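You operate a simulated robot arm through the tools that you are given. There is no shell and no other tool.

Carry out the task below with a simulated robot arm. There is one attempt and no reset: what you move stays moved.

## Task
Make the gas corner safe before the next run.
Fine: wing nut tight, gas tube pushed home, knob backed off, outlet valve shut.

It is judged by the outcome, as a careful person would: the job done as asked, and still so three seconds after it is handed in. It fails if anything else is knocked over, pushed out of place, dropped, spilled or broken.

## Robot
A 7-joint arm with a three-finger gripper, fixed in place. Base frame: the origin is at the foot of the arm, x ahead of it, y to its left, z up. Units: m, rad, N and s.
Its first joint turns from -2.897 to 2.897 rad. Payload 2.69 kg.
The TCP is the grasp point between the finger pads, 0.03 m short of the fingertips. In the tool frame z runs along the fingers and y along their closing line. The gripper opens to 0.128 m. The gripper's body begins 0.117 m behind the TCP.
Orientation is told as [roll, pitch, yaw] about the base's x, y, z axes, in that order, counted from this pose: with the fingers straight down and closing along the base's y, the tool's x points along the base's -x, its y along +y and its z along -z.

## Interface
- The arm moves only by the tool step_arm. Its argument "targets" is a list of rows, each a list of 7 numbers: the turn, a rotation vector about the tool's x, y, z in rad, then the shift along the tool's x, y, z in m, then the gripper command, from -1 (shut) to 1 (fully open), values between in proportion. In form: [[wx, wy, wz, x, y, z, fingers], ...]. A call has 1 to 20 rows; each row is the pose to reach, as a shift and turn from the pose commanded when the call began, along the tool's axes at that moment. A row lasts 0.2 s, in which the tool goes at most 0.05 m and 0.15 rad; a call with a longer step from one row to the next is refused whole, and so is a gripper value outside its range. Where a pose cannot be reached the arm comes as near as it can. A force on the tool above 50 N (or 10 N above the force at the start of the call, whichever is more), or a blocked arm, ends the call early, and 0.2 s more pass. Each finger halts on what it meets, pressing with about 38 N; the grip force reading is that of the motor and also rises with nothing between the fingers. The clock runs only during rows and for 0.2 s after the last one: add rows that repeat a pose to give the fingers time. The reply holds the time, the measured pose of the TCP, the force on the tool along the base axes, the opening and the grip force, in the units named above and with some noise, with the torque about the TCP (base axes, N m) and any sound that the robot's microphone picked up, and new pictures: "pictures" is both (left out), scene, wrist or none.
- Cameras (640 x 400 px; columns grow to the right, rows downward): "scene" is fixed at [0.3881, -0.5066, 1.6797]; the picture's right is [1.00, 0.00, 0.00], its down [0.00, -0.36, -0.93] and it looks along [-0.00, 0.93, -0.36] (base axes); focal length 311 px, centre (320, 200). "wrist" rides on the gripper at [0.058, 0.054, -0.131] in the tool frame; the picture's right is [-0.68, 0.74, 0.00], its down [-0.62, -0.57, -0.55] and it looks along [-0.40, -0.37, 0.84] (tool axes); focal length 234 px, centre (320, 200). There is no depth. A picture from a camera that has moved, and an enlarged one, comes with that camera's place and axes in the base frame and with its lens. The place of the scene camera against the robot may be out by one fixed shift of up to 0.018 m in any direction.
- raise_lower(by): slides the trunk up (or, below 0, down) by that many m; the arm rides with it, the base frame stays. It gives what a move gives, with no picture.
- close_up(camera, box): a new picture of the part [left, top, right, bottom] of that camera's present view, enlarged. The clock stands still meanwhile.
- sign_off(): hands the job in; it is judged then, once.

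Places have to be worked out from the pictures, the camera data and where the tool is seen. Open the gripper and draw the arm clear of the work before you hand the job in, unless the task says otherwise.

The tools are called after "Call:" by a JSON object that holds its "name" and its "arguments". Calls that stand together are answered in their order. step_arm: Moves the arm, as the interface text tells. Its arguments: {"type":"object","properties":{"targets":{"type":"array","items":{"type":"array","items":{"type":"number"}}},"pictures":{"type":"string","enum":["both","scene","wrist","none"]}},"required":["targets"]} The other tools are called the same way: raise_lower (by) slides the trunk up or down; close_up (camera, box) takes an enlarged picture of a part of a camera's view; sign_off () hands the job in.

At the start:

```text
time: 0.0
tool_pos: [0.4684, 0.518, 1.4767]
ee_rot: [0.0, 0.0, 0.0]
wrist_force: [-0.5, 0.0, 0.5]
torque: [0.0, 0.02, -0.02]
width: 0.128
grip_force: 0.1
trunk travel left (down, up): [-0.15, 0.2]
```

scene: 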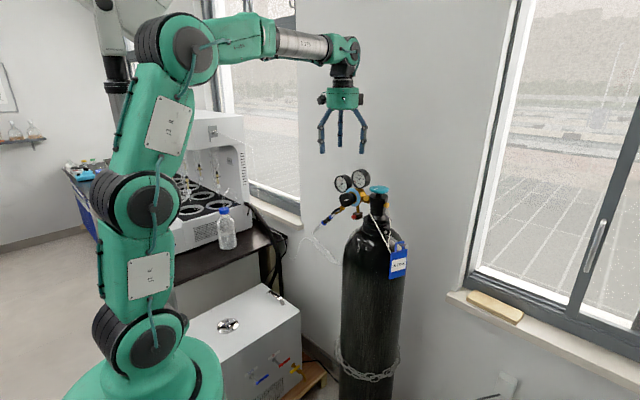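
wrist: 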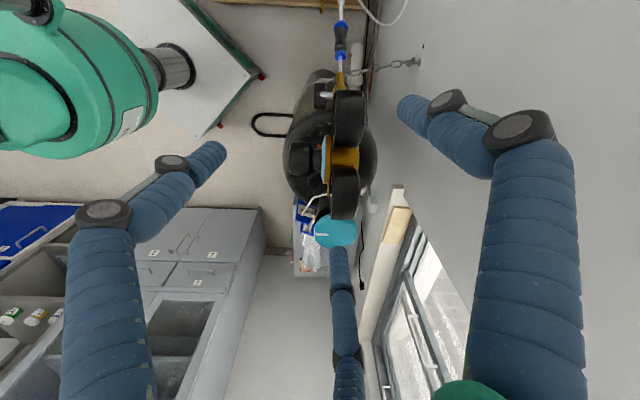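

The scene shows a gas cylinder with a regulator, two gauges, a valve handwheel and a tube. I'll enlarge the regulator in both cameras to see which part is in the wrong state.

Call:
{"name": "close_up", "arguments": {"camera": "scene", "box": [290, 150, 430, 290]}}

Call:
{"name": "close_up", "arguments": {"camera": "wrist", "box": [240, 0, 440, 280]}}

Call:
{"name": "close_up", "arguments": {"camera": "scene", "box": [320, 160, 400, 230]}}

```text
2.86 times, centred on (360, 220) of scene
camera zoom: at [0.3881, -0.5066, 1.6797], right [1.0, 0.0, 0.0], down [0.0, -0.36, -0.93], along [0.0, 0.93, -0.36], focal length 890 px, centre (206, 143)
```

zoom: 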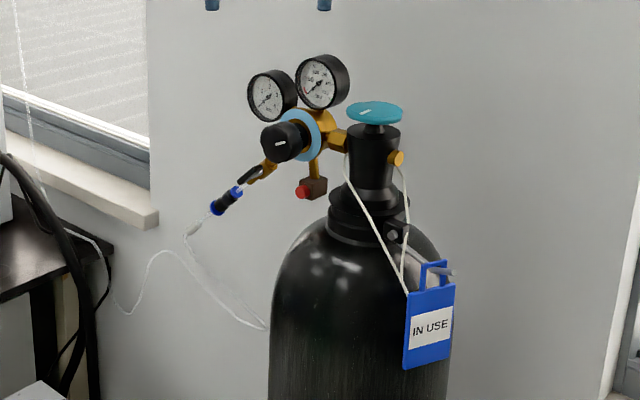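

```text
1.43 times, centred on (340, 140) of wrist
camera zoom: at [0.4094, 0.5715, 1.6088], right [0.68, 0.74, 0.0], down [0.62, -0.57, 0.55], along [0.4, -0.37, -0.84], focal length 334 px, centre (291, 286)
```

zoom: 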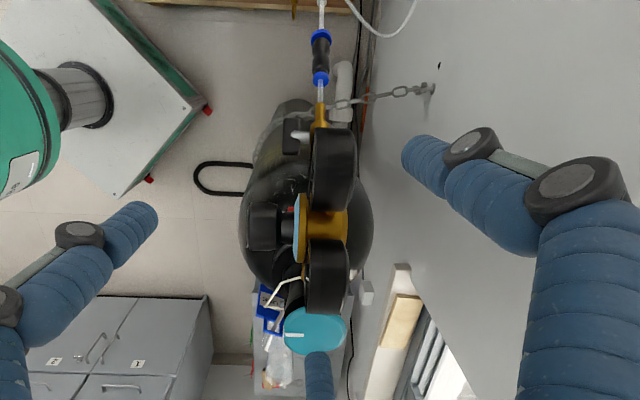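

```text
5.71 times, centred on (360, 195) of scene
camera zoom: at [0.3881, -0.5066, 1.6797], right [1.0, 0.0, 0.0], down [0.0, -0.36, -0.93], along [0.0, 0.93, -0.36], focal length 1779 px, centre (91, 229)
```

zoom: 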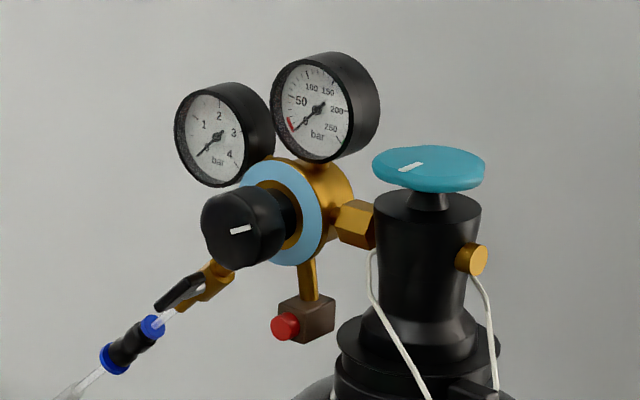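

The gauges, regulator knob, lever on the outlet and the tube's blue-black connector are visible, but no wing nut yet. I'll look at the chain, the lower area and the bench for it.

Call:
{"name": "close_up", "arguments": {"camera": "scene", "box": [310, 320, 430, 400]}}

Call:
{"name": "close_up", "arguments": {"camera": "scene", "box": [190, 280, 350, 400]}}

Call:
{"name": "close_up", "arguments": {"camera": "scene", "box": [440, 270, 640, 400]}}

Call:
{"name": "close_up", "arguments": {"camera": "scene", "box": [170, 100, 330, 260]}}

Call:
{"name": "close_up", "arguments": {"camera": "wrist", "box": [300, 0, 440, 90]}}

Call:
{"name": "close_up", "arguments": {"camera": "wrist", "box": [270, 70, 390, 260]}}

Call:
{"name": "close_up", "arguments": {"camera": "scene", "box": [325, 195, 365, 225]}}

```text
5.00 times, centred on (370, 360) of scene
camera zoom: at [0.3881, -0.5066, 1.6797], right [1.0, 0.0, 0.0], down [0.0, -0.36, -0.93], along [0.0, 0.93, -0.36], focal length 1557 px, centre (70, -600)
```

zoom: 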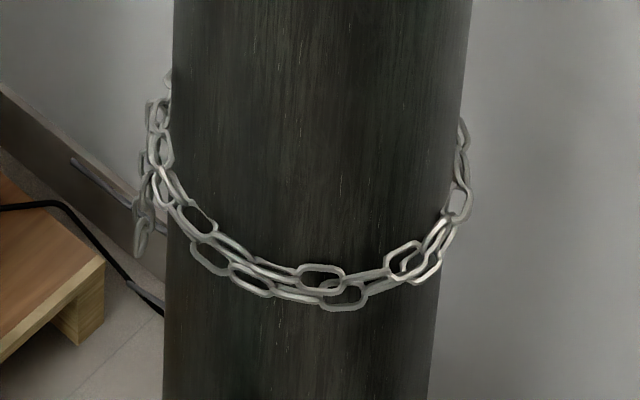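

```text
3.33 times, centred on (270, 340) of scene
camera zoom: at [0.3881, -0.5066, 1.6797], right [1.0, 0.0, 0.0], down [0.0, -0.36, -0.93], along [0.0, 0.93, -0.36], focal length 1038 px, centre (487, -267)
```

zoom: 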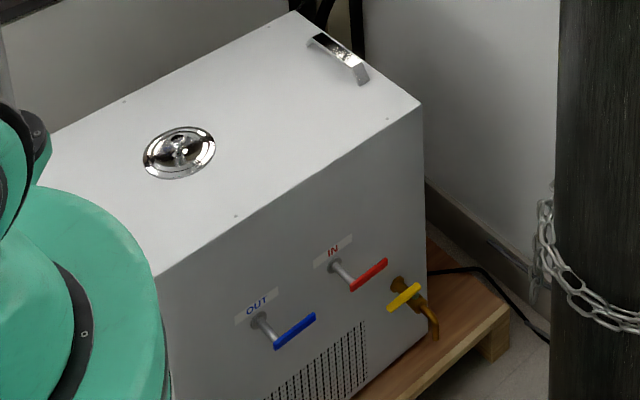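

```text
3.08 times, centred on (540, 335) of scene
camera zoom: at [0.3881, -0.5066, 1.6797], right [1.0, 0.0, 0.0], down [0.0, -0.36, -0.93], along [0.0, 0.93, -0.36], focal length 958 px, centre (-357, -215)
```

zoom: 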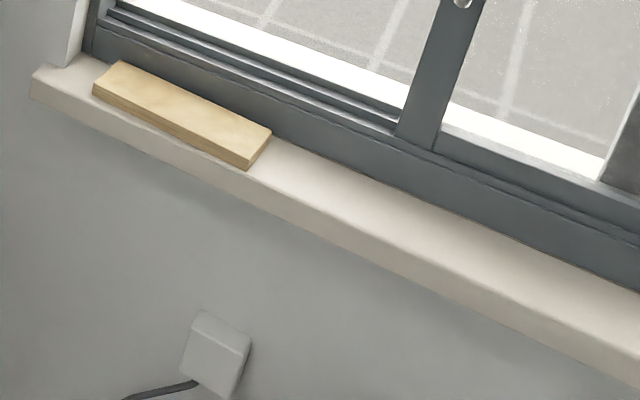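

```text
2.50 times, centred on (250, 180) of scene
camera zoom: at [0.3881, -0.5066, 1.6797], right [1.0, 0.0, 0.0], down [0.0, -0.36, -0.93], along [0.0, 0.93, -0.36], focal length 778 px, centre (495, 250)
```

zoom: 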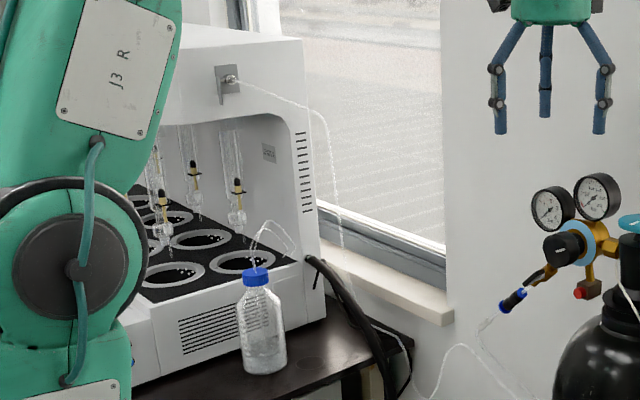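

```text
4.44 times, centred on (370, 45) of wrist
camera zoom: at [0.4094, 0.5715, 1.6088], right [0.68, 0.74, 0.0], down [0.62, -0.57, 0.55], along [0.4, -0.37, -0.84], focal length 1041 px, centre (98, 889)
```

zoom: 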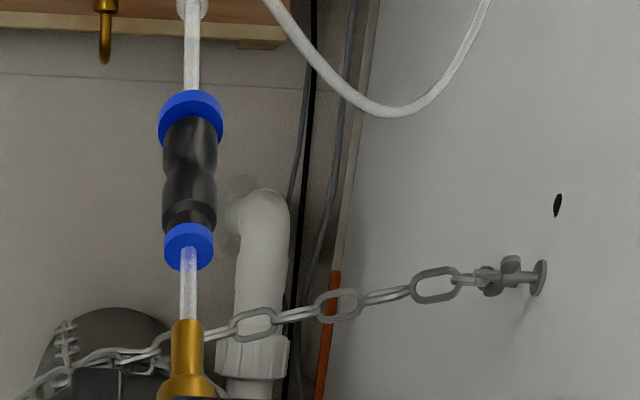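

```text
2.11 times, centred on (330, 165) of wrist
camera zoom: at [0.4094, 0.5715, 1.6088], right [0.68, 0.74, 0.0], down [0.62, -0.57, 0.55], along [0.4, -0.37, -0.84], focal length 493 px, centre (299, 274)
```

zoom: 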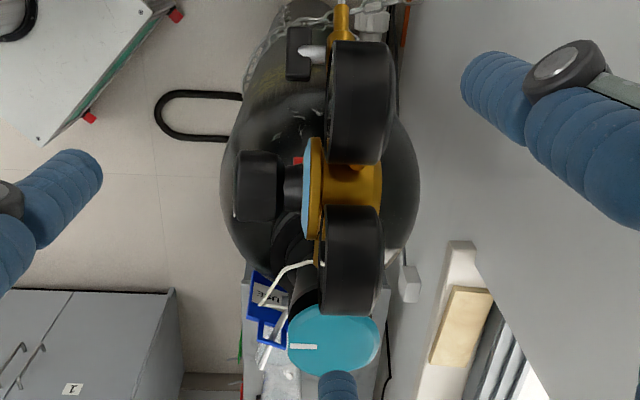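

```text
13.33 times, centred on (345, 210) of scene
camera zoom: at [0.3881, -0.5066, 1.6797], right [1.0, 0.0, 0.0], down [0.0, -0.36, -0.93], along [0.0, 0.93, -0.36], focal length 4151 px, centre (-13, 67)
```

zoom: 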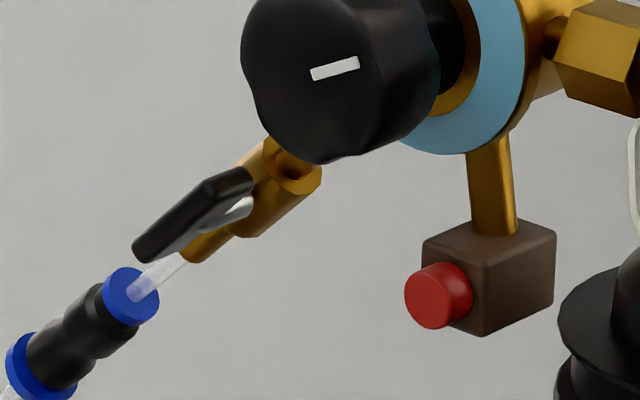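

The lever on the outlet looks parallel to its pipe, but I need closer views before I touch anything. The regulator sits near (0.48, 0.46, 1.31) and faces the robot. I'll draw back along the line from base to regulator and tilt the tool to horizontal so the wrist camera sees the front.

Call:
{"name": "step_arm", "arguments": {"targets": [[-0.104, -0.097, 0, 0.014, -0.015, 0, 1], [-0.208, -0.194, 0, 0.028, -0.03, 0, 1], [-0.312, -0.291, 0, 0.042, -0.045, 0, 1], [-0.416, -0.388, 0, 0.056, -0.06, 0, 1], [-0.52, -0.485, 0, 0.07, -0.075, 0, 1], [-0.624, -0.582, 0, 0.084, -0.09, 0, 1], [-0.728, -0.679, 0, 0.098, -0.105, 0, 1], [-0.832, -0.776, 0, 0.112, -0.12, 0, 1], [-0.936, -0.873, 0, 0.126, -0.135, 0, 1], [-1.04, -0.97, 0, 0.14, -0.15, 0, 1], [-1.146, -1.068, 0, 0.15, -0.16, 0, 1]], "pictures": "both"}}

Call:
{"name": "close_up", "arguments": {"camera": "scene", "box": [370, 190, 420, 240]}}

```text
time: 2.4
tool_pos: [0.3294, 0.3669, 1.4588]
ee_rot: [1.441, -0.727, -0.683]
wrist_force: [0.3, -0.1, 3.5]
torque: [-0.4, 0.16, -0.08]
width: 0.128
grip_force: 0.0
out of reach, approached as far as the arm can: row 11
trunk travel left (down, up): [-0.15, 0.2]
camera wrist: at [0.1824, 0.3288, 1.4723], right [0.08, 0.06, 1.0], down [0.22, -0.97, 0.04], along [0.97, 0.22, -0.09], focal length 234 px, centre (320, 200)
```

scene: 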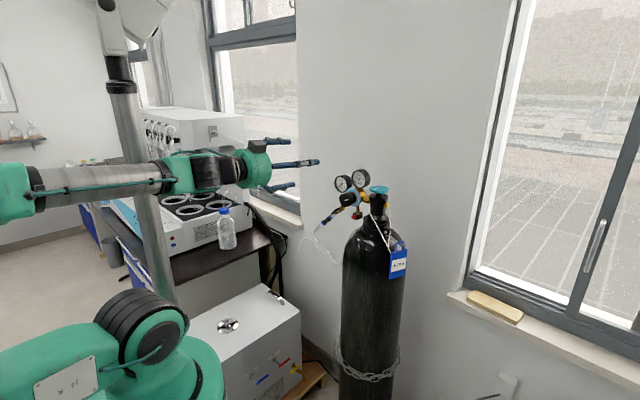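
wrist: 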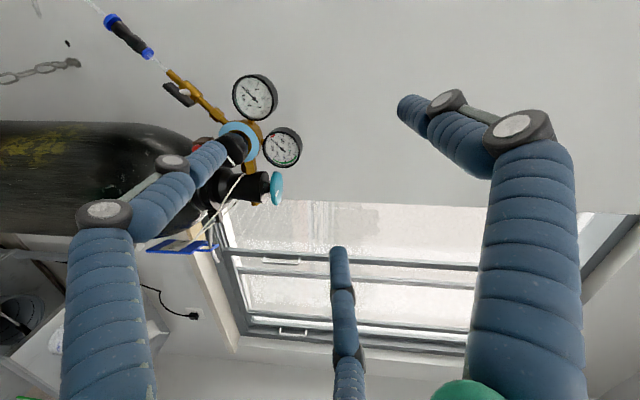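

```text
8.00 times, centred on (395, 215) of scene
camera zoom: at [0.3881, -0.5066, 1.6797], right [1.0, 0.0, 0.0], down [0.0, -0.36, -0.93], along [0.0, 0.93, -0.36], focal length 2491 px, centre (-280, 80)
```

zoom: 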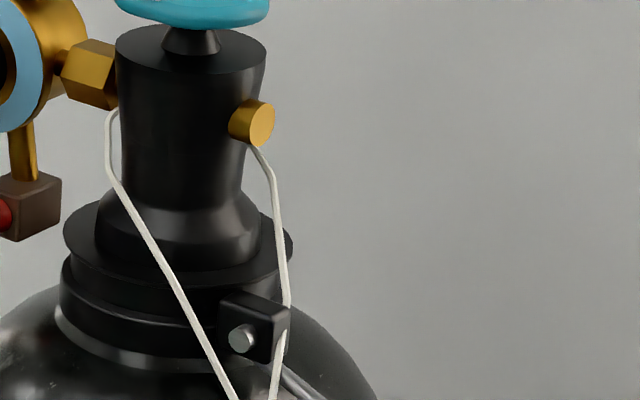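

The new wrist view shows the whole regulator from the front, with world up pointing to the picture's right. I'll enlarge the valve, tube and regulator regions.

Call:
{"name": "close_up", "arguments": {"camera": "wrist", "box": [90, 0, 310, 140]}}

Call:
{"name": "close_up", "arguments": {"camera": "wrist", "box": [140, 55, 220, 110]}}

Call:
{"name": "close_up", "arguments": {"camera": "wrist", "box": [140, 120, 300, 270]}}

Call:
{"name": "close_up", "arguments": {"camera": "wrist", "box": [0, 30, 110, 110]}}

Call:
{"name": "close_up", "arguments": {"camera": "scene", "box": [375, 215, 415, 250]}}

```text
2.86 times, centred on (200, 70) of wrist
camera zoom: at [0.1824, 0.3288, 1.4723], right [0.08, 0.06, 1.0], down [0.22, -0.97, 0.04], along [0.97, 0.22, -0.09], focal length 669 px, centre (663, 571)
```

zoom: 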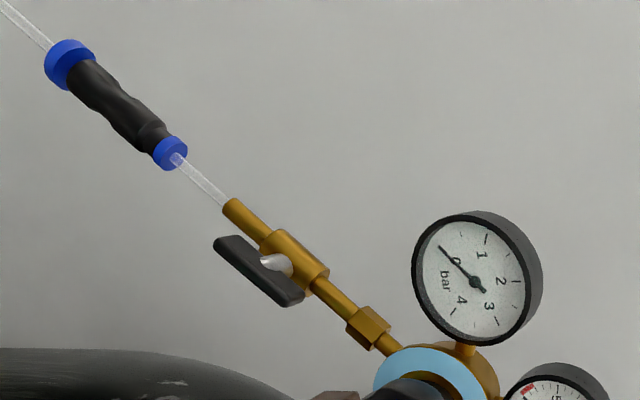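

```text
7.27 times, centred on (180, 82) of wrist
camera zoom: at [0.1824, 0.3288, 1.4723], right [0.08, 0.06, 1.0], down [0.22, -0.97, 0.04], along [0.97, 0.22, -0.09], focal length 1703 px, centre (1338, 1054)
```

zoom: 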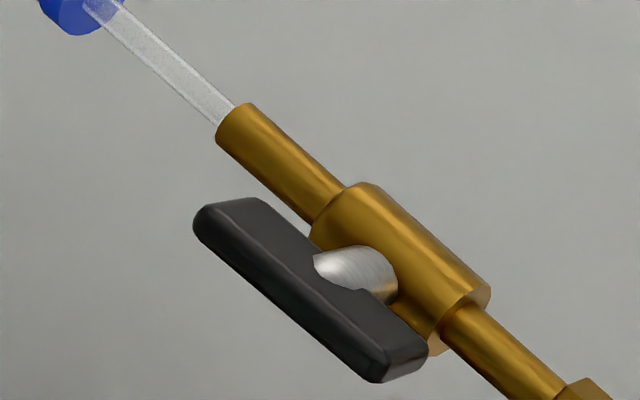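

```text
2.67 times, centred on (220, 195) of wrist
camera zoom: at [0.1824, 0.3288, 1.4723], right [0.08, 0.06, 1.0], down [0.22, -0.97, 0.04], along [0.97, 0.22, -0.09], focal length 624 px, centre (587, 213)
```

zoom: 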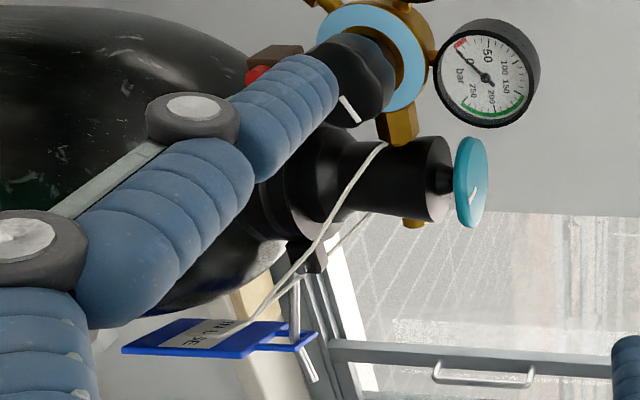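

```text
5.00 times, centred on (55, 70) of wrist
camera zoom: at [0.1824, 0.3288, 1.4723], right [0.08, 0.06, 1.0], down [0.22, -0.97, 0.04], along [0.97, 0.22, -0.09], focal length 1171 px, centre (1645, 850)
```

zoom: 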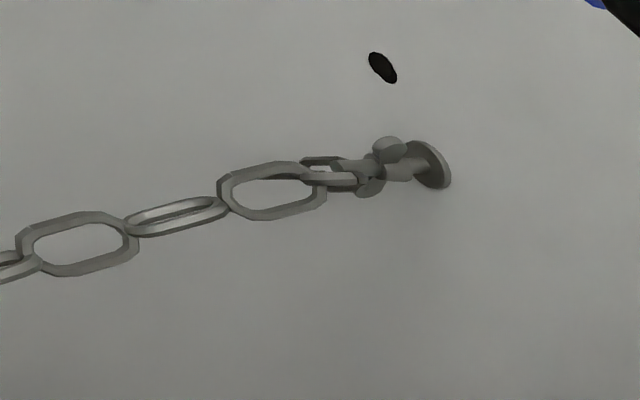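

```text
11.43 times, centred on (395, 232) of scene
camera zoom: at [0.3881, -0.5066, 1.6797], right [1.0, 0.0, 0.0], down [0.0, -0.36, -0.93], along [0.0, 0.93, -0.36], focal length 3558 px, centre (-537, -171)
```

zoom: 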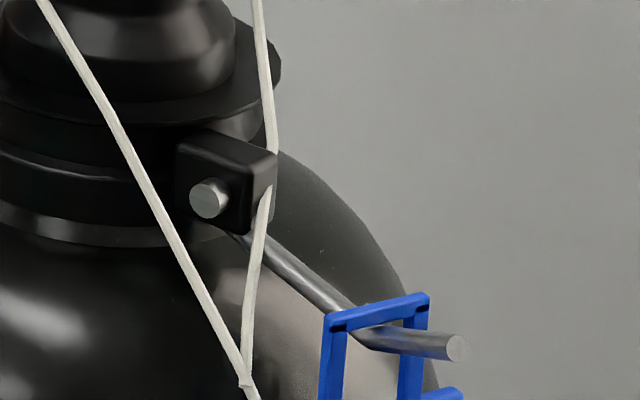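

The lever clearly lies along the pipe, which means open. The wing nut seems to be on the wall eye of the chain, near (0.64, 0.77, 0.76), and its state isn't clear yet. I'll bring the camera nearer to the outlet and tube, keeping the fingers well in front of them.

Call:
{"name": "step_arm", "arguments": {"targets": [[0, 0, 0, 0.032, -0.0176, 0.0126, 1], [0, 0, 0, 0.063, -0.035, 0.025, 1], [0, 0, 0, 0.095, -0.053, 0.038, 1], [0, 0, 0, 0.126, -0.07, 0.05, 1], [0, 0, 0, 0.158, -0.088, 0.063, 1], [0, 0, 0, 0.1895, -0.1055, 0.0755, 1]]}}

```text
time: 3.8
tool_pos: [0.2909, 0.4626, 1.3124]
ee_rot: [1.46, -0.765, -0.712]
wrist_force: [-0.2, -1.1, -0.9]
torque: [0.0, 0.0, -0.01]
width: 0.1279
grip_force: 0.0
out of reach, approached as far as the arm can: row 3, 4, 5, 6
trunk travel left (down, up): [-0.15, 0.2]
camera wrist: at [0.142, 0.4256, 1.3219], right [0.04, 0.07, 1.0], down [0.2, -0.98, 0.06], along [0.98, 0.2, -0.05], focal length 234 px, centre (320, 200)
```

scene: 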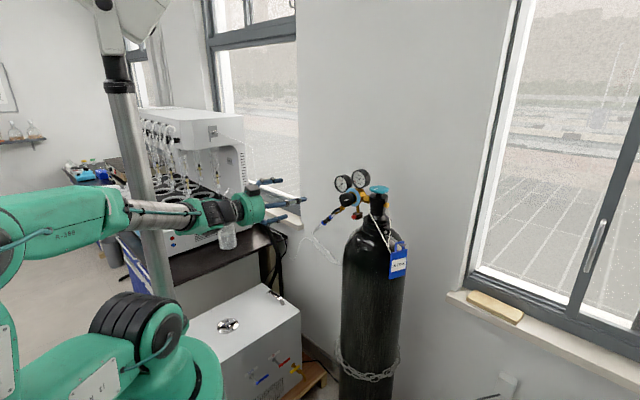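
wrist: 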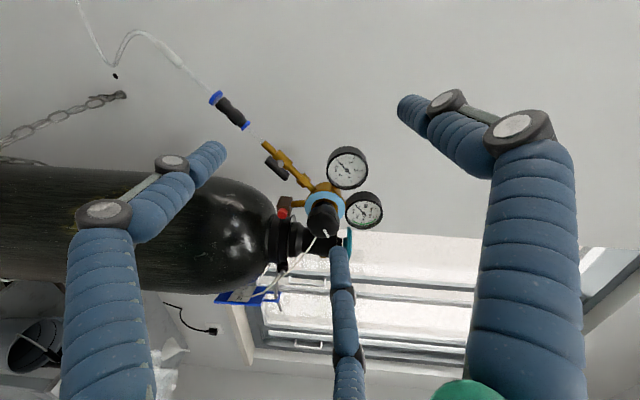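

The arm stopped short at (0.29, 0.46, 1.31), but the view is usable. I'll enlarge the tube joint, lever, knob and wall eye.

Call:
{"name": "close_up", "arguments": {"camera": "wrist", "box": [190, 70, 400, 260]}}

Call:
{"name": "close_up", "arguments": {"camera": "wrist", "box": [200, 80, 320, 190]}}

Call:
{"name": "close_up", "arguments": {"camera": "wrist", "box": [60, 60, 160, 130]}}

Call:
{"name": "close_up", "arguments": {"camera": "wrist", "box": [280, 140, 400, 240]}}

```text
2.11 times, centred on (295, 165) of wrist
camera zoom: at [0.142, 0.4256, 1.3219], right [0.04, 0.07, 1.0], down [0.2, -0.98, 0.06], along [0.98, 0.2, -0.05], focal length 493 px, centre (373, 274)
```

zoom: 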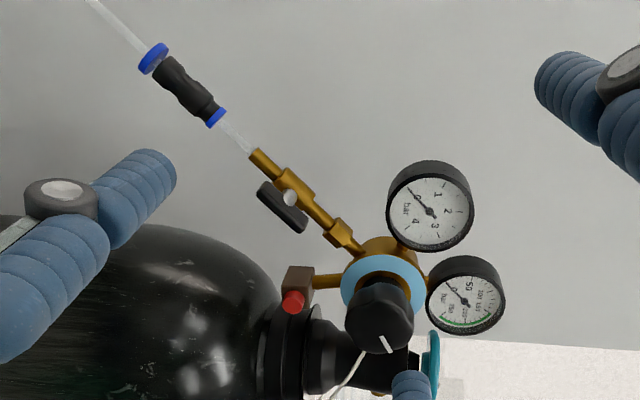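

```text
3.64 times, centred on (260, 135) of wrist
camera zoom: at [0.142, 0.4256, 1.3219], right [0.04, 0.07, 1.0], down [0.2, -0.98, 0.06], along [0.98, 0.2, -0.05], focal length 852 px, centre (538, 436)
```

zoom: 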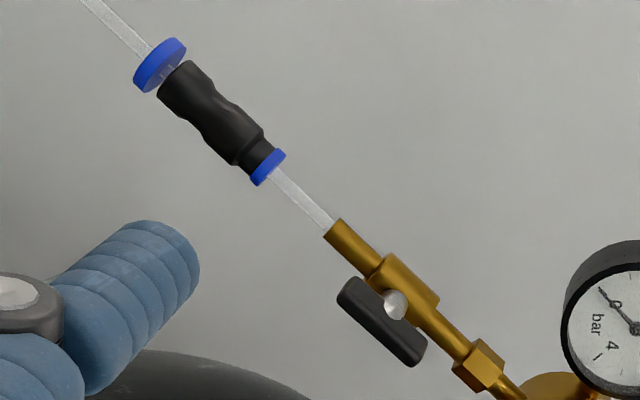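

```text
5.71 times, centred on (110, 95) of wrist
camera zoom: at [0.142, 0.4256, 1.3219], right [0.04, 0.07, 1.0], down [0.2, -0.98, 0.06], along [0.98, 0.2, -0.05], focal length 1338 px, centre (1520, 800)
```

zoom: 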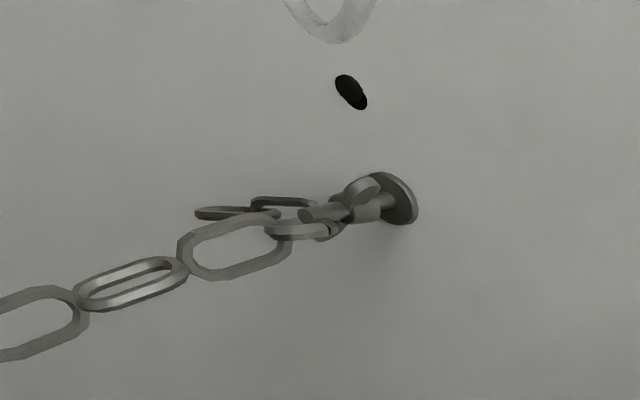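

```text
4.00 times, centred on (340, 190) of wrist
camera zoom: at [0.142, 0.4256, 1.3219], right [0.04, 0.07, 1.0], down [0.2, -0.98, 0.06], along [0.98, 0.2, -0.05], focal length 937 px, centre (240, 240)
```

zoom: 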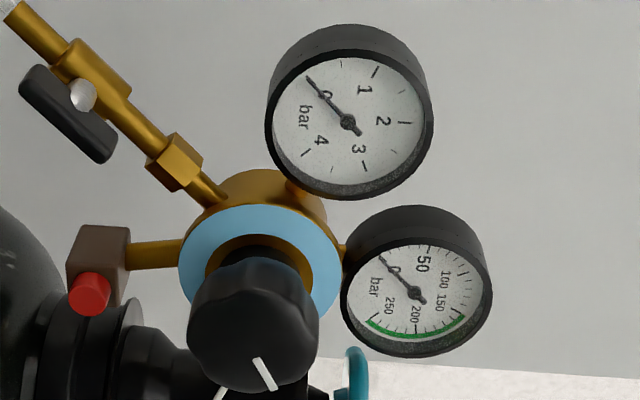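

The lever is parallel to the pipe and the low-pressure gauge reads 0. The tube joint and wing nut need a nearer look, and the folded arm is limiting my reach. Nothing lies beneath the gripper here, so I'll lower the trunk, which makes the low work easier.

Call:
{"name": "raise_lower", "arguments": {"by": -0.08}}

```text
time: 5.0
tool_pos: [0.2914, 0.461, 1.2325]
ee_rot: [1.461, -0.764, -0.712]
wrist_force: [0.8, -0.3, 0.4]
torque: [0.0, -0.02, 0.03]
width: 0.128
grip_force: 0.2
trunk travel left (down, up): [-0.07, 0.28]
```

The trunk is 0.08 m lower and the TCP is at z = 1.23, level with the lever. I'll take a short look and test a few finger positions to learn how this three-fingered gripper closes.

Call:
{"name": "step_arm", "arguments": {"targets": [[0, 0, 0, 0, 0, 0, 0.2], [0, 0, 0, 0, 0, 0, -0.2], [0, 0, 0, 0, 0, 0, -0.5], [0, 0, 0, 0, 0, 0, -0.5]]}}

Call:
{"name": "close_up", "arguments": {"camera": "wrist", "box": [190, 60, 350, 190]}}

Call:
{"name": "close_up", "arguments": {"camera": "wrist", "box": [80, 40, 200, 120]}}

```text
time: 6.0
tool_pos: [0.291, 0.4621, 1.233]
ee_rot: [1.463, -0.762, -0.709]
wrist_force: [-0.4, -0.7, 0.8]
torque: [-0.03, -0.02, 0.01]
width: 0.0321
grip_force: 0.1
trunk travel left (down, up): [-0.07, 0.28]
camera wrist: at [0.1423, 0.4259, 1.2418], right [0.04, 0.07, 1.0], down [0.2, -0.98, 0.06], along [0.98, 0.2, -0.05], focal length 234 px, centre (320, 200)
```

scene: 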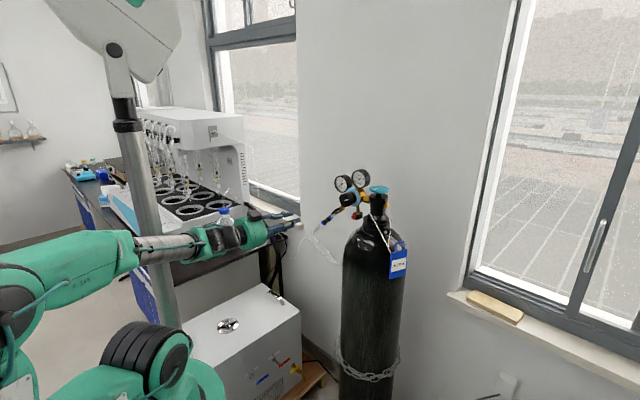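
wrist: 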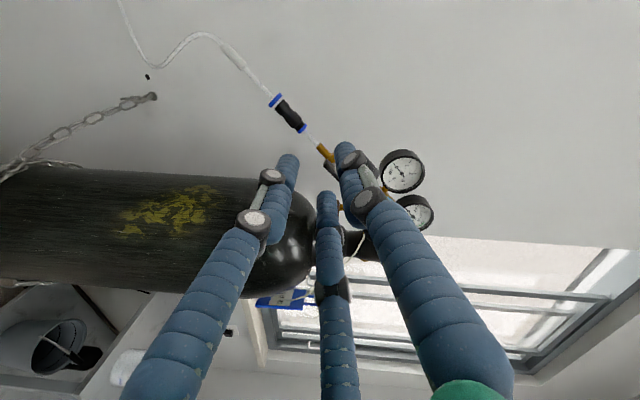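

```text
3.08 times, centred on (270, 125) of wrist
camera zoom: at [0.1423, 0.4259, 1.2418], right [0.04, 0.07, 1.0], down [0.2, -0.98, 0.06], along [0.98, 0.2, -0.05], focal length 720 px, centre (474, 431)
```

zoom: 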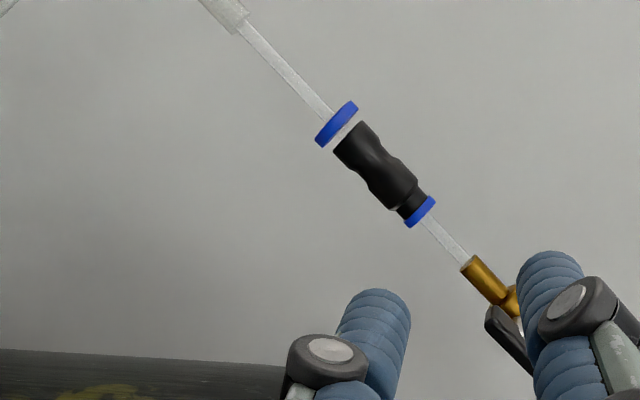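

```text
5.00 times, centred on (140, 80) of wrist
camera zoom: at [0.1423, 0.4259, 1.2418], right [0.04, 0.07, 1.0], down [0.2, -0.98, 0.06], along [0.98, 0.2, -0.05], focal length 1171 px, centre (1220, 800)
```

zoom: 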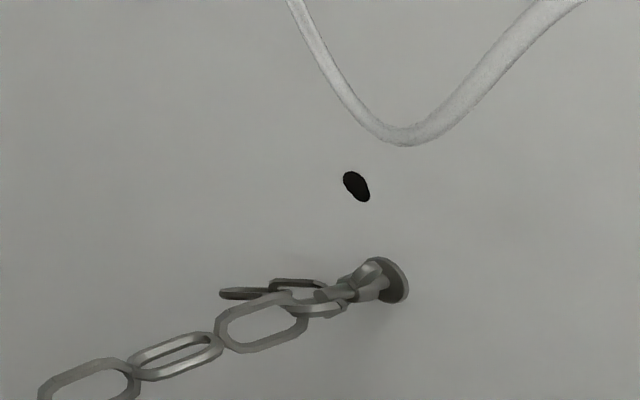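

The gripper closes three fingers toward the centre. On the tube connector I notice a gap between the large blue ring and the black body, so I'll enlarge that, and the wall eye, further.

Call:
{"name": "close_up", "arguments": {"camera": "wrist", "box": [255, 80, 335, 160]}}

Call:
{"name": "close_up", "arguments": {"camera": "wrist", "box": [125, 70, 175, 120]}}

Call:
{"name": "close_up", "arguments": {"camera": "scene", "box": [300, 195, 350, 240]}}

Call:
{"name": "close_up", "arguments": {"camera": "wrist", "box": [200, 20, 320, 120]}}

```text
5.00 times, centred on (295, 120) of wrist
camera zoom: at [0.1423, 0.4259, 1.2418], right [0.04, 0.07, 1.0], down [0.2, -0.98, 0.06], along [0.98, 0.2, -0.05], focal length 1171 px, centre (445, 600)
```

zoom: 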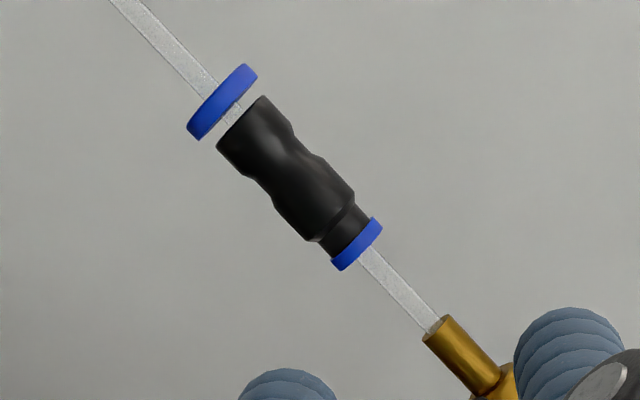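

```text
8.00 times, centred on (150, 95) of wrist
camera zoom: at [0.1423, 0.4259, 1.2418], right [0.04, 0.07, 1.0], down [0.2, -0.98, 0.06], along [0.98, 0.2, -0.05], focal length 1873 px, centre (1680, 1040)
```

zoom: 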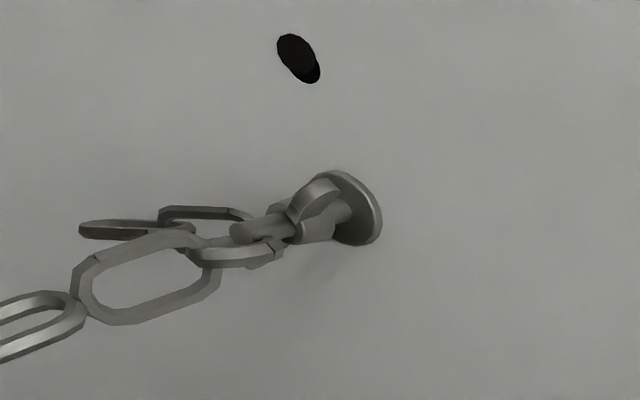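

```text
8.89 times, centred on (325, 218) of scene
camera zoom: at [0.3881, -0.5066, 1.6797], right [1.0, 0.0, 0.0], down [0.0, -0.36, -0.93], along [0.0, 0.93, -0.36], focal length 2768 px, centre (276, 44)
```

zoom: 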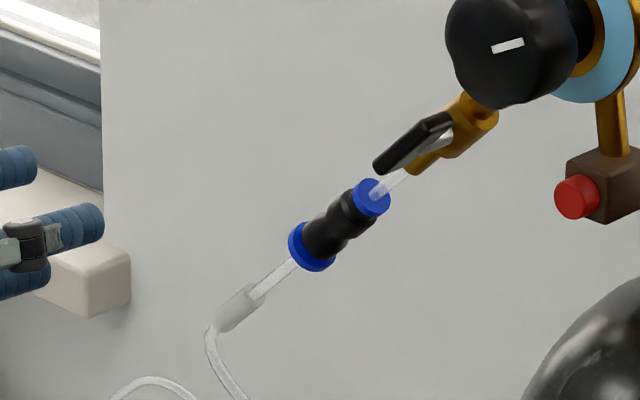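

```text
4.00 times, centred on (260, 70) of wrist
camera zoom: at [0.1423, 0.4259, 1.2418], right [0.04, 0.07, 1.0], down [0.2, -0.98, 0.06], along [0.98, 0.2, -0.05], focal length 937 px, centre (560, 720)
```

zoom: 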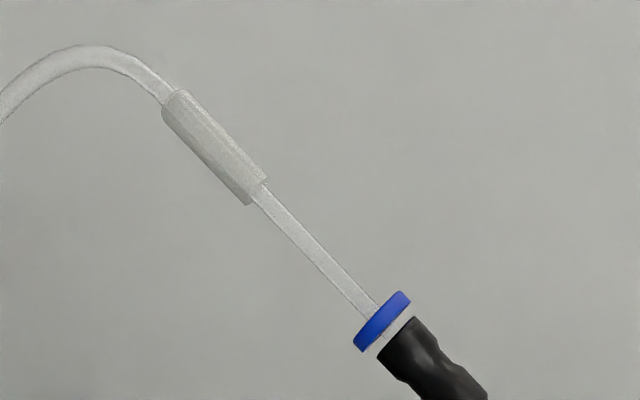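

The outer blue ring stands a few millimetres off the connector body, so the tube may not be home. Before deciding on it, I'll inspect the wing nut: straight down in the clear space left of the cylinder, fingers closed.

Call:
{"name": "step_arm", "arguments": {"targets": [[0, 0, 0, 0.0307, -0.0319, 0.0033, -0.8], [0, 0, 0, 0.0613, -0.0638, 0.0066, -1], [0, 0, 0, 0.092, -0.0957, 0.0099, -1], [0, 0, 0, 0.1227, -0.1275, 0.0132, -1], [0, 0, 0, 0.1533, -0.1594, 0.0165, -1], [0, 0, 0, 0.184, -0.1913, 0.0198, -1], [0, 0, 0, 0.2147, -0.2232, 0.0231, -1], [0, 0, 0, 0.2454, -0.255, 0.0264, -1], [0, 0, 0, 0.276, -0.287, 0.0297, -1], [0, 0, 0, 0.3067, -0.3188, 0.033, -1]]}}

```text
time: 8.1
tool_pos: [0.2769, 0.417, 1.133]
ee_rot: [1.411, -0.77, -0.889]
wrist_force: [-0.3, 0.4, -0.7]
torque: [-0.03, -0.03, 0.0]
width: 0.0021
grip_force: 31.3
out of reach, approached as far as the arm can: row 1, 2, 3, 4, 5, 6, 7, 8, 9, 10
trunk travel left (down, up): [-0.07, 0.28]
stopped in row 10: the arm was blocked; the commanded pose is now the measured one
camera wrist: at [0.1246, 0.4129, 1.1465], right [0.08, 0.09, 0.99], down [0.0, -1.0, 0.09], along [1.0, -0.01, -0.08], focal length 234 px, centre (320, 200)
```

scene: 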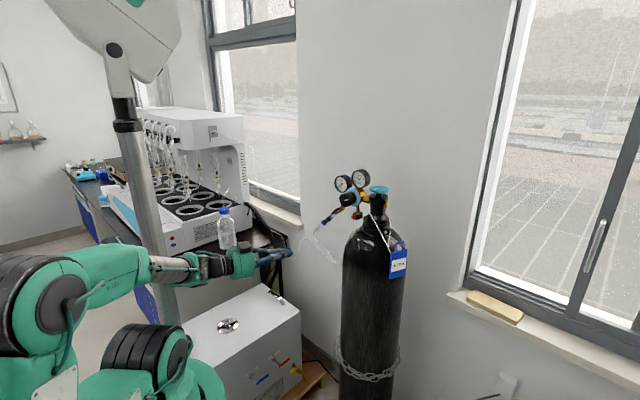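
wrist: 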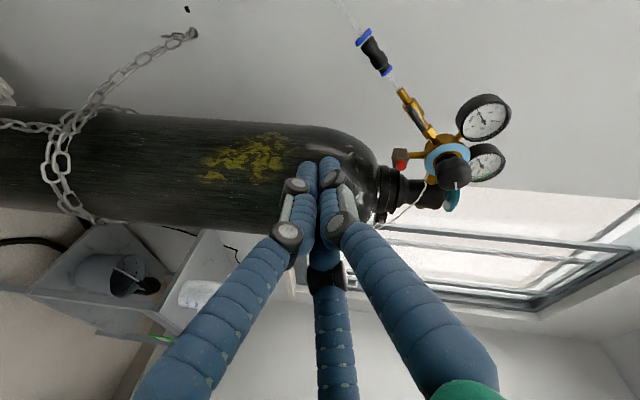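

The folded elbow blocks a horizontal tool this close to the base, so reaching farther out should unfold it. The wing nut is visible at the upper left of the view. I'll go forward and down through the empty space left of the cylinder, well below the connector, restoring the heading.

Call:
{"name": "step_arm", "arguments": {"targets": [[-0.019, 0.02, -0.003, 0.028, -0.0176, 0.0256, -1], [-0.039, 0.04, -0.006, 0.056, -0.0352, 0.0512, -1], [-0.058, 0.059, -0.01, 0.084, -0.0528, 0.0767, -1], [-0.077, 0.079, -0.013, 0.1121, -0.0704, 0.1023, -1], [-0.097, 0.099, -0.016, 0.1401, -0.0879, 0.1279, -1], [-0.116, 0.119, -0.019, 0.1681, -0.1055, 0.1535, -1], [-0.135, 0.138, -0.023, 0.1962, -0.1231, 0.179, -1], [-0.155, 0.158, -0.026, 0.2242, -0.1407, 0.2046, -1], [-0.174, 0.178, -0.029, 0.2522, -0.1583, 0.2302, -1]]}}

```text
time: 10.1
tool_pos: [0.2553, 0.438, 1.0808]
ee_rot: [1.261, -0.833, -0.607]
wrist_force: [-0.7, -0.3, -0.2]
torque: [-0.01, -0.02, -0.05]
width: 0.002
grip_force: 31.4
out of reach, approached as far as the arm can: row 1, 2, 3, 4, 5, 6, 7, 8, 9
trunk travel left (down, up): [-0.07, 0.28]
camera wrist: at [0.1067, 0.4094, 1.1007], right [0.08, 0.22, 0.97], down [0.17, -0.96, 0.21], along [0.98, 0.15, -0.11], focal length 234 px, centre (320, 200)
```

scene: 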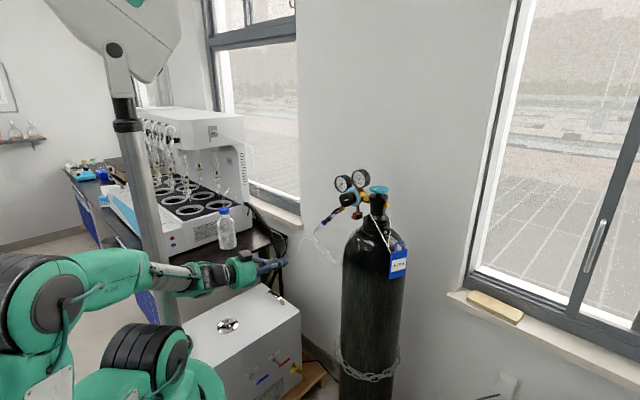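
wrist: 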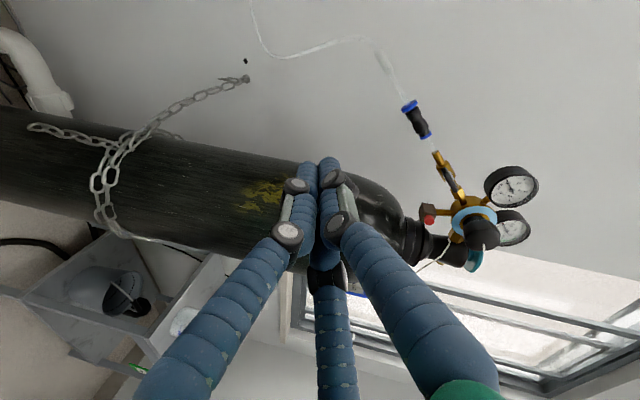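

The wrist cannot bend up enough to stay horizontal here, but this view already shows the wall eye less obstructed. I'll enlarge it strongly, along with the tube joint.

Call:
{"name": "close_up", "arguments": {"camera": "wrist", "box": [225, 65, 260, 90]}}

Call:
{"name": "close_up", "arguments": {"camera": "wrist", "box": [370, 40, 470, 200]}}

Call:
{"name": "close_up", "arguments": {"camera": "wrist", "box": [390, 90, 450, 150]}}

Call:
{"name": "close_up", "arguments": {"camera": "wrist", "box": [415, 140, 515, 260]}}

```text
16.00 times, centred on (242, 78) of wrist
camera zoom: at [0.1067, 0.4094, 1.1007], right [0.08, 0.22, 0.97], down [0.17, -0.96, 0.21], along [0.98, 0.15, -0.11], focal length 3747 px, centre (1560, 2160)
```

zoom: 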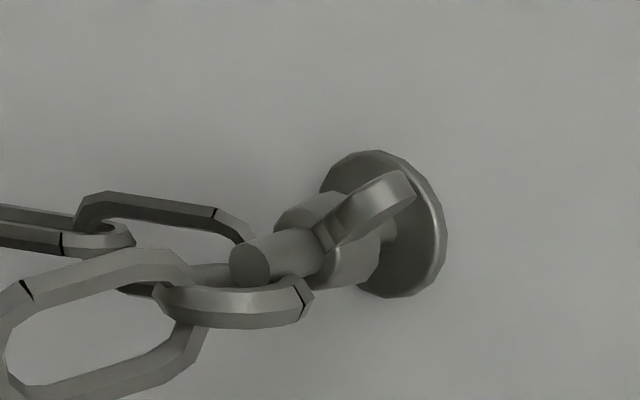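

```text
2.50 times, centred on (420, 120) of wrist
camera zoom: at [0.1067, 0.4094, 1.1007], right [0.08, 0.22, 0.97], down [0.17, -0.96, 0.21], along [0.98, 0.15, -0.11], focal length 585 px, centre (70, 400)
```

zoom: 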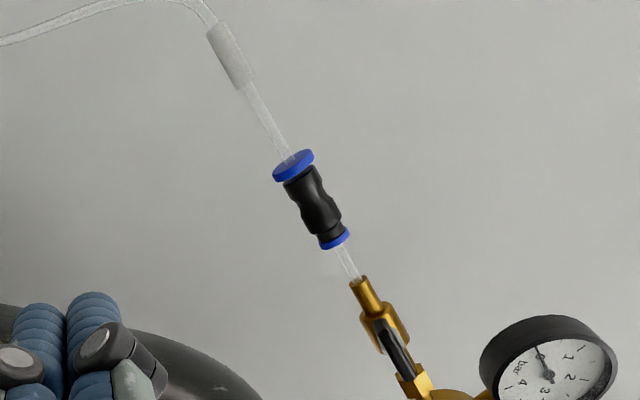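

```text
6.67 times, centred on (420, 120) of wrist
camera zoom: at [0.1067, 0.4094, 1.1007], right [0.08, 0.22, 0.97], down [0.17, -0.96, 0.21], along [0.98, 0.15, -0.11], focal length 1561 px, centre (-347, 733)
```

zoom: 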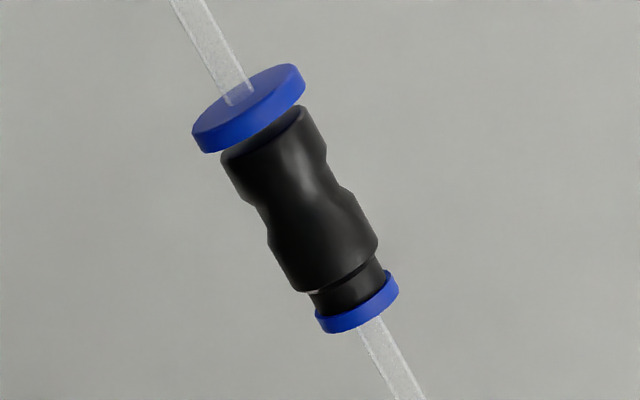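

```text
3.33 times, centred on (465, 200) of wrist
camera zoom: at [0.1067, 0.4094, 1.1007], right [0.08, 0.22, 0.97], down [0.17, -0.96, 0.21], along [0.98, 0.15, -0.11], focal length 781 px, centre (-163, 200)
```

zoom: 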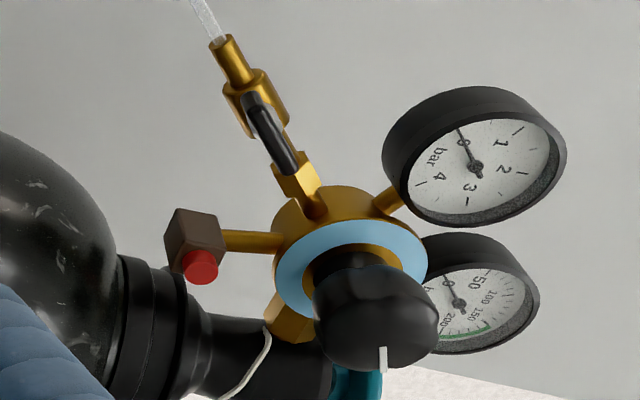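

The wing nut is now clear: a boss with wings on a stud, with something narrower showing between it and the wall flange. I'll enlarge further to judge whether there's a gap.

Call:
{"name": "close_up", "arguments": {"camera": "wrist", "box": [237, 72, 251, 86]}}

Call:
{"name": "close_up", "arguments": {"camera": "wrist", "box": [405, 98, 425, 118]}}

```text
16.00 times, centred on (244, 79) of wrist
camera zoom: at [0.1067, 0.4094, 1.1007], right [0.08, 0.22, 0.97], down [0.17, -0.96, 0.21], along [0.98, 0.15, -0.11], focal length 3747 px, centre (1536, 2136)
```

zoom: 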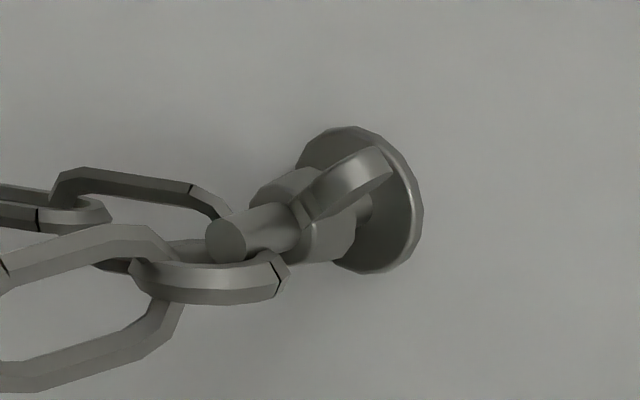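

```text
16.00 times, centred on (415, 108) of wrist
camera zoom: at [0.1067, 0.4094, 1.1007], right [0.08, 0.22, 0.97], down [0.17, -0.96, 0.21], along [0.98, 0.15, -0.11], focal length 3747 px, centre (-1200, 1672)
```

zoom: 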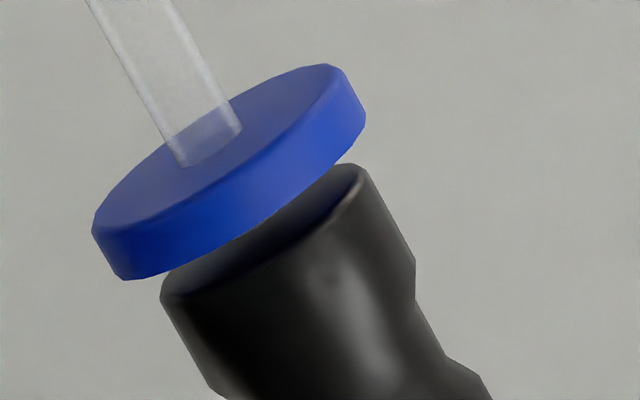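

The lever is parallel to the 45° outlet pipe: its centre is about (0.451, 0.530, 1.240) and the pipe body about (0.471, 0.551, 1.241). The outlet valve is therefore open. The last target wasn't reached, so I'll make a small upward test move to see what the commanded pose now is.

Call:
{"name": "step_arm", "arguments": {"targets": [[0, 0, 0, -0.0298, 0.0256, -0.0083, -1], [0, 0, 0, -0.0298, 0.0256, -0.0083, -1]], "pictures": "none"}}

```text
time: 10.7
tool_pos: [0.2534, 0.4372, 1.1215]
ee_rot: [1.263, -0.833, -0.608]
wrist_force: [-1.4, 0.2, 0.1]
torque: [-0.04, -0.01, -0.03]
width: 0.0022
grip_force: 31.8
trunk travel left (down, up): [-0.07, 0.28]
```

A fresh call starts from the measured pose, which is good. I'll rise to lever height and level the tool, stopping about 9 cm in front of the lever.

Call:
{"name": "step_arm", "arguments": {"targets": [[-0.04, -0.021, 0, -0.0264, 0.0019, 0.0191, -1], [-0.079, -0.042, 0, -0.0528, 0.0038, 0.0383, -1], [-0.119, -0.064, 0, -0.0793, 0.0057, 0.0574, -1], [-0.158, -0.085, 0, -0.1057, 0.0076, 0.0766, -1], [-0.198, -0.106, 0, -0.1321, 0.0095, 0.0957, -1], [-0.198, -0.106, 0, -0.1321, 0.0095, 0.0957, -1]]}}

```text
time: 12.1
tool_pos: [0.3472, 0.483, 1.2501]
ee_rot: [1.509, -0.868, -0.757]
wrist_force: [0.4, -0.3, -0.7]
torque: [0.0, 0.0, 0.06]
width: 0.0018
grip_force: 30.9
out of reach, approached as far as the arm can: row 2, 3, 4, 5, 6
trunk travel left (down, up): [-0.07, 0.28]
camera wrist: at [0.1982, 0.4495, 1.2463], right [-0.06, 0.12, 0.99], down [0.18, -0.97, 0.13], along [0.98, 0.19, 0.04], focal length 234 px, centre (320, 200)
```

scene: 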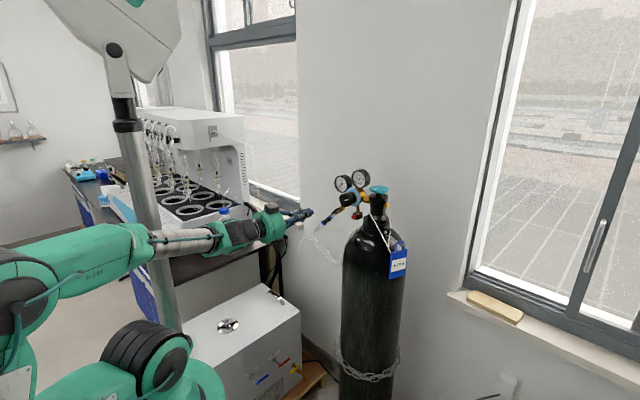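
wrist: 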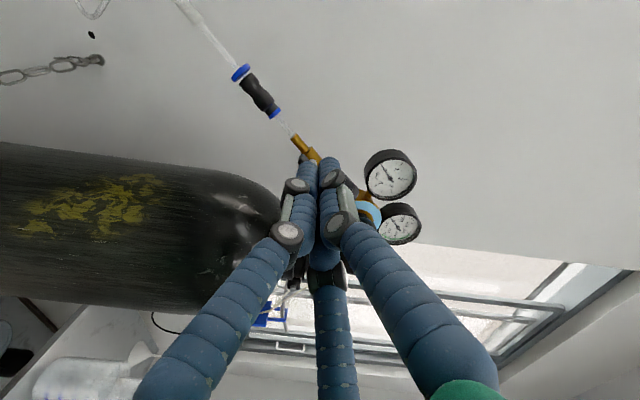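

The straight wrist is near its singular pose, which limits the motion. Lowering the trunk the rest of the way should make the forearm slope up and free the wrist; the space below is clear.

Call:
{"name": "raise_lower", "arguments": {"by": -0.07}}

```text
time: 13.2
tool_pos: [0.347, 0.4836, 1.1803]
ee_rot: [1.509, -0.869, -0.758]
wrist_force: [-0.1, -0.6, -0.3]
torque: [-0.01, 0.01, 0.0]
width: 0.0019
grip_force: 31.3
trunk travel left (down, up): [0.0, 0.35]
```

Trunk is now fully down with the TCP at z = 1.18. I'll move to the staging point in front of and just below the lever stem, pitching slightly down.

Call:
{"name": "step_arm", "arguments": {"targets": [[0.002, 0.026, 0, -0.0176, -0.0078, 0.004, -1], [0.003, 0.051, 0, -0.0351, -0.0157, 0.0081, -1], [0.005, 0.077, 0, -0.0527, -0.0235, 0.0121, -1], [0.005, 0.077, 0, -0.0527, -0.0235, 0.0121, -1]]}}

```text
time: 14.2
tool_pos: [0.3827, 0.4658, 1.2107]
ee_rot: [1.403, -0.864, -0.639]
wrist_force: [-0.4, 1.1, -0.7]
torque: [0.01, 0.02, 0.01]
width: 0.0018
grip_force: 31.5
out of reach, approached as far as the arm can: row 2, 3, 4
trunk travel left (down, up): [0.0, 0.35]
camera wrist: at [0.2338, 0.425, 1.2152], right [-0.02, 0.17, 0.99], down [0.23, -0.96, 0.17], along [0.97, 0.23, -0.02], focal length 234 px, centre (320, 200)
```

scene: 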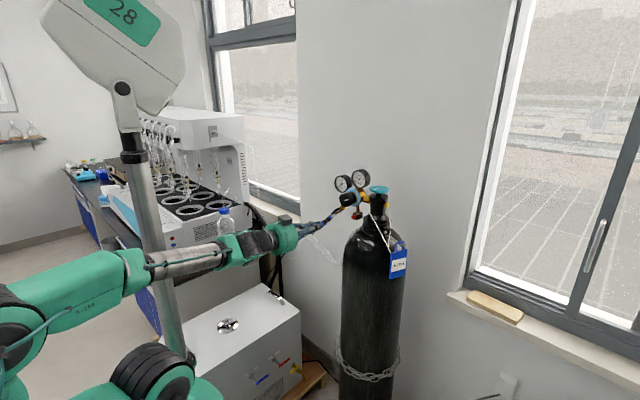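
wrist: 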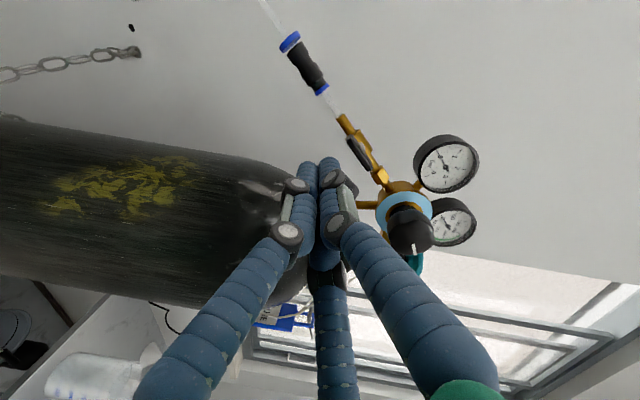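

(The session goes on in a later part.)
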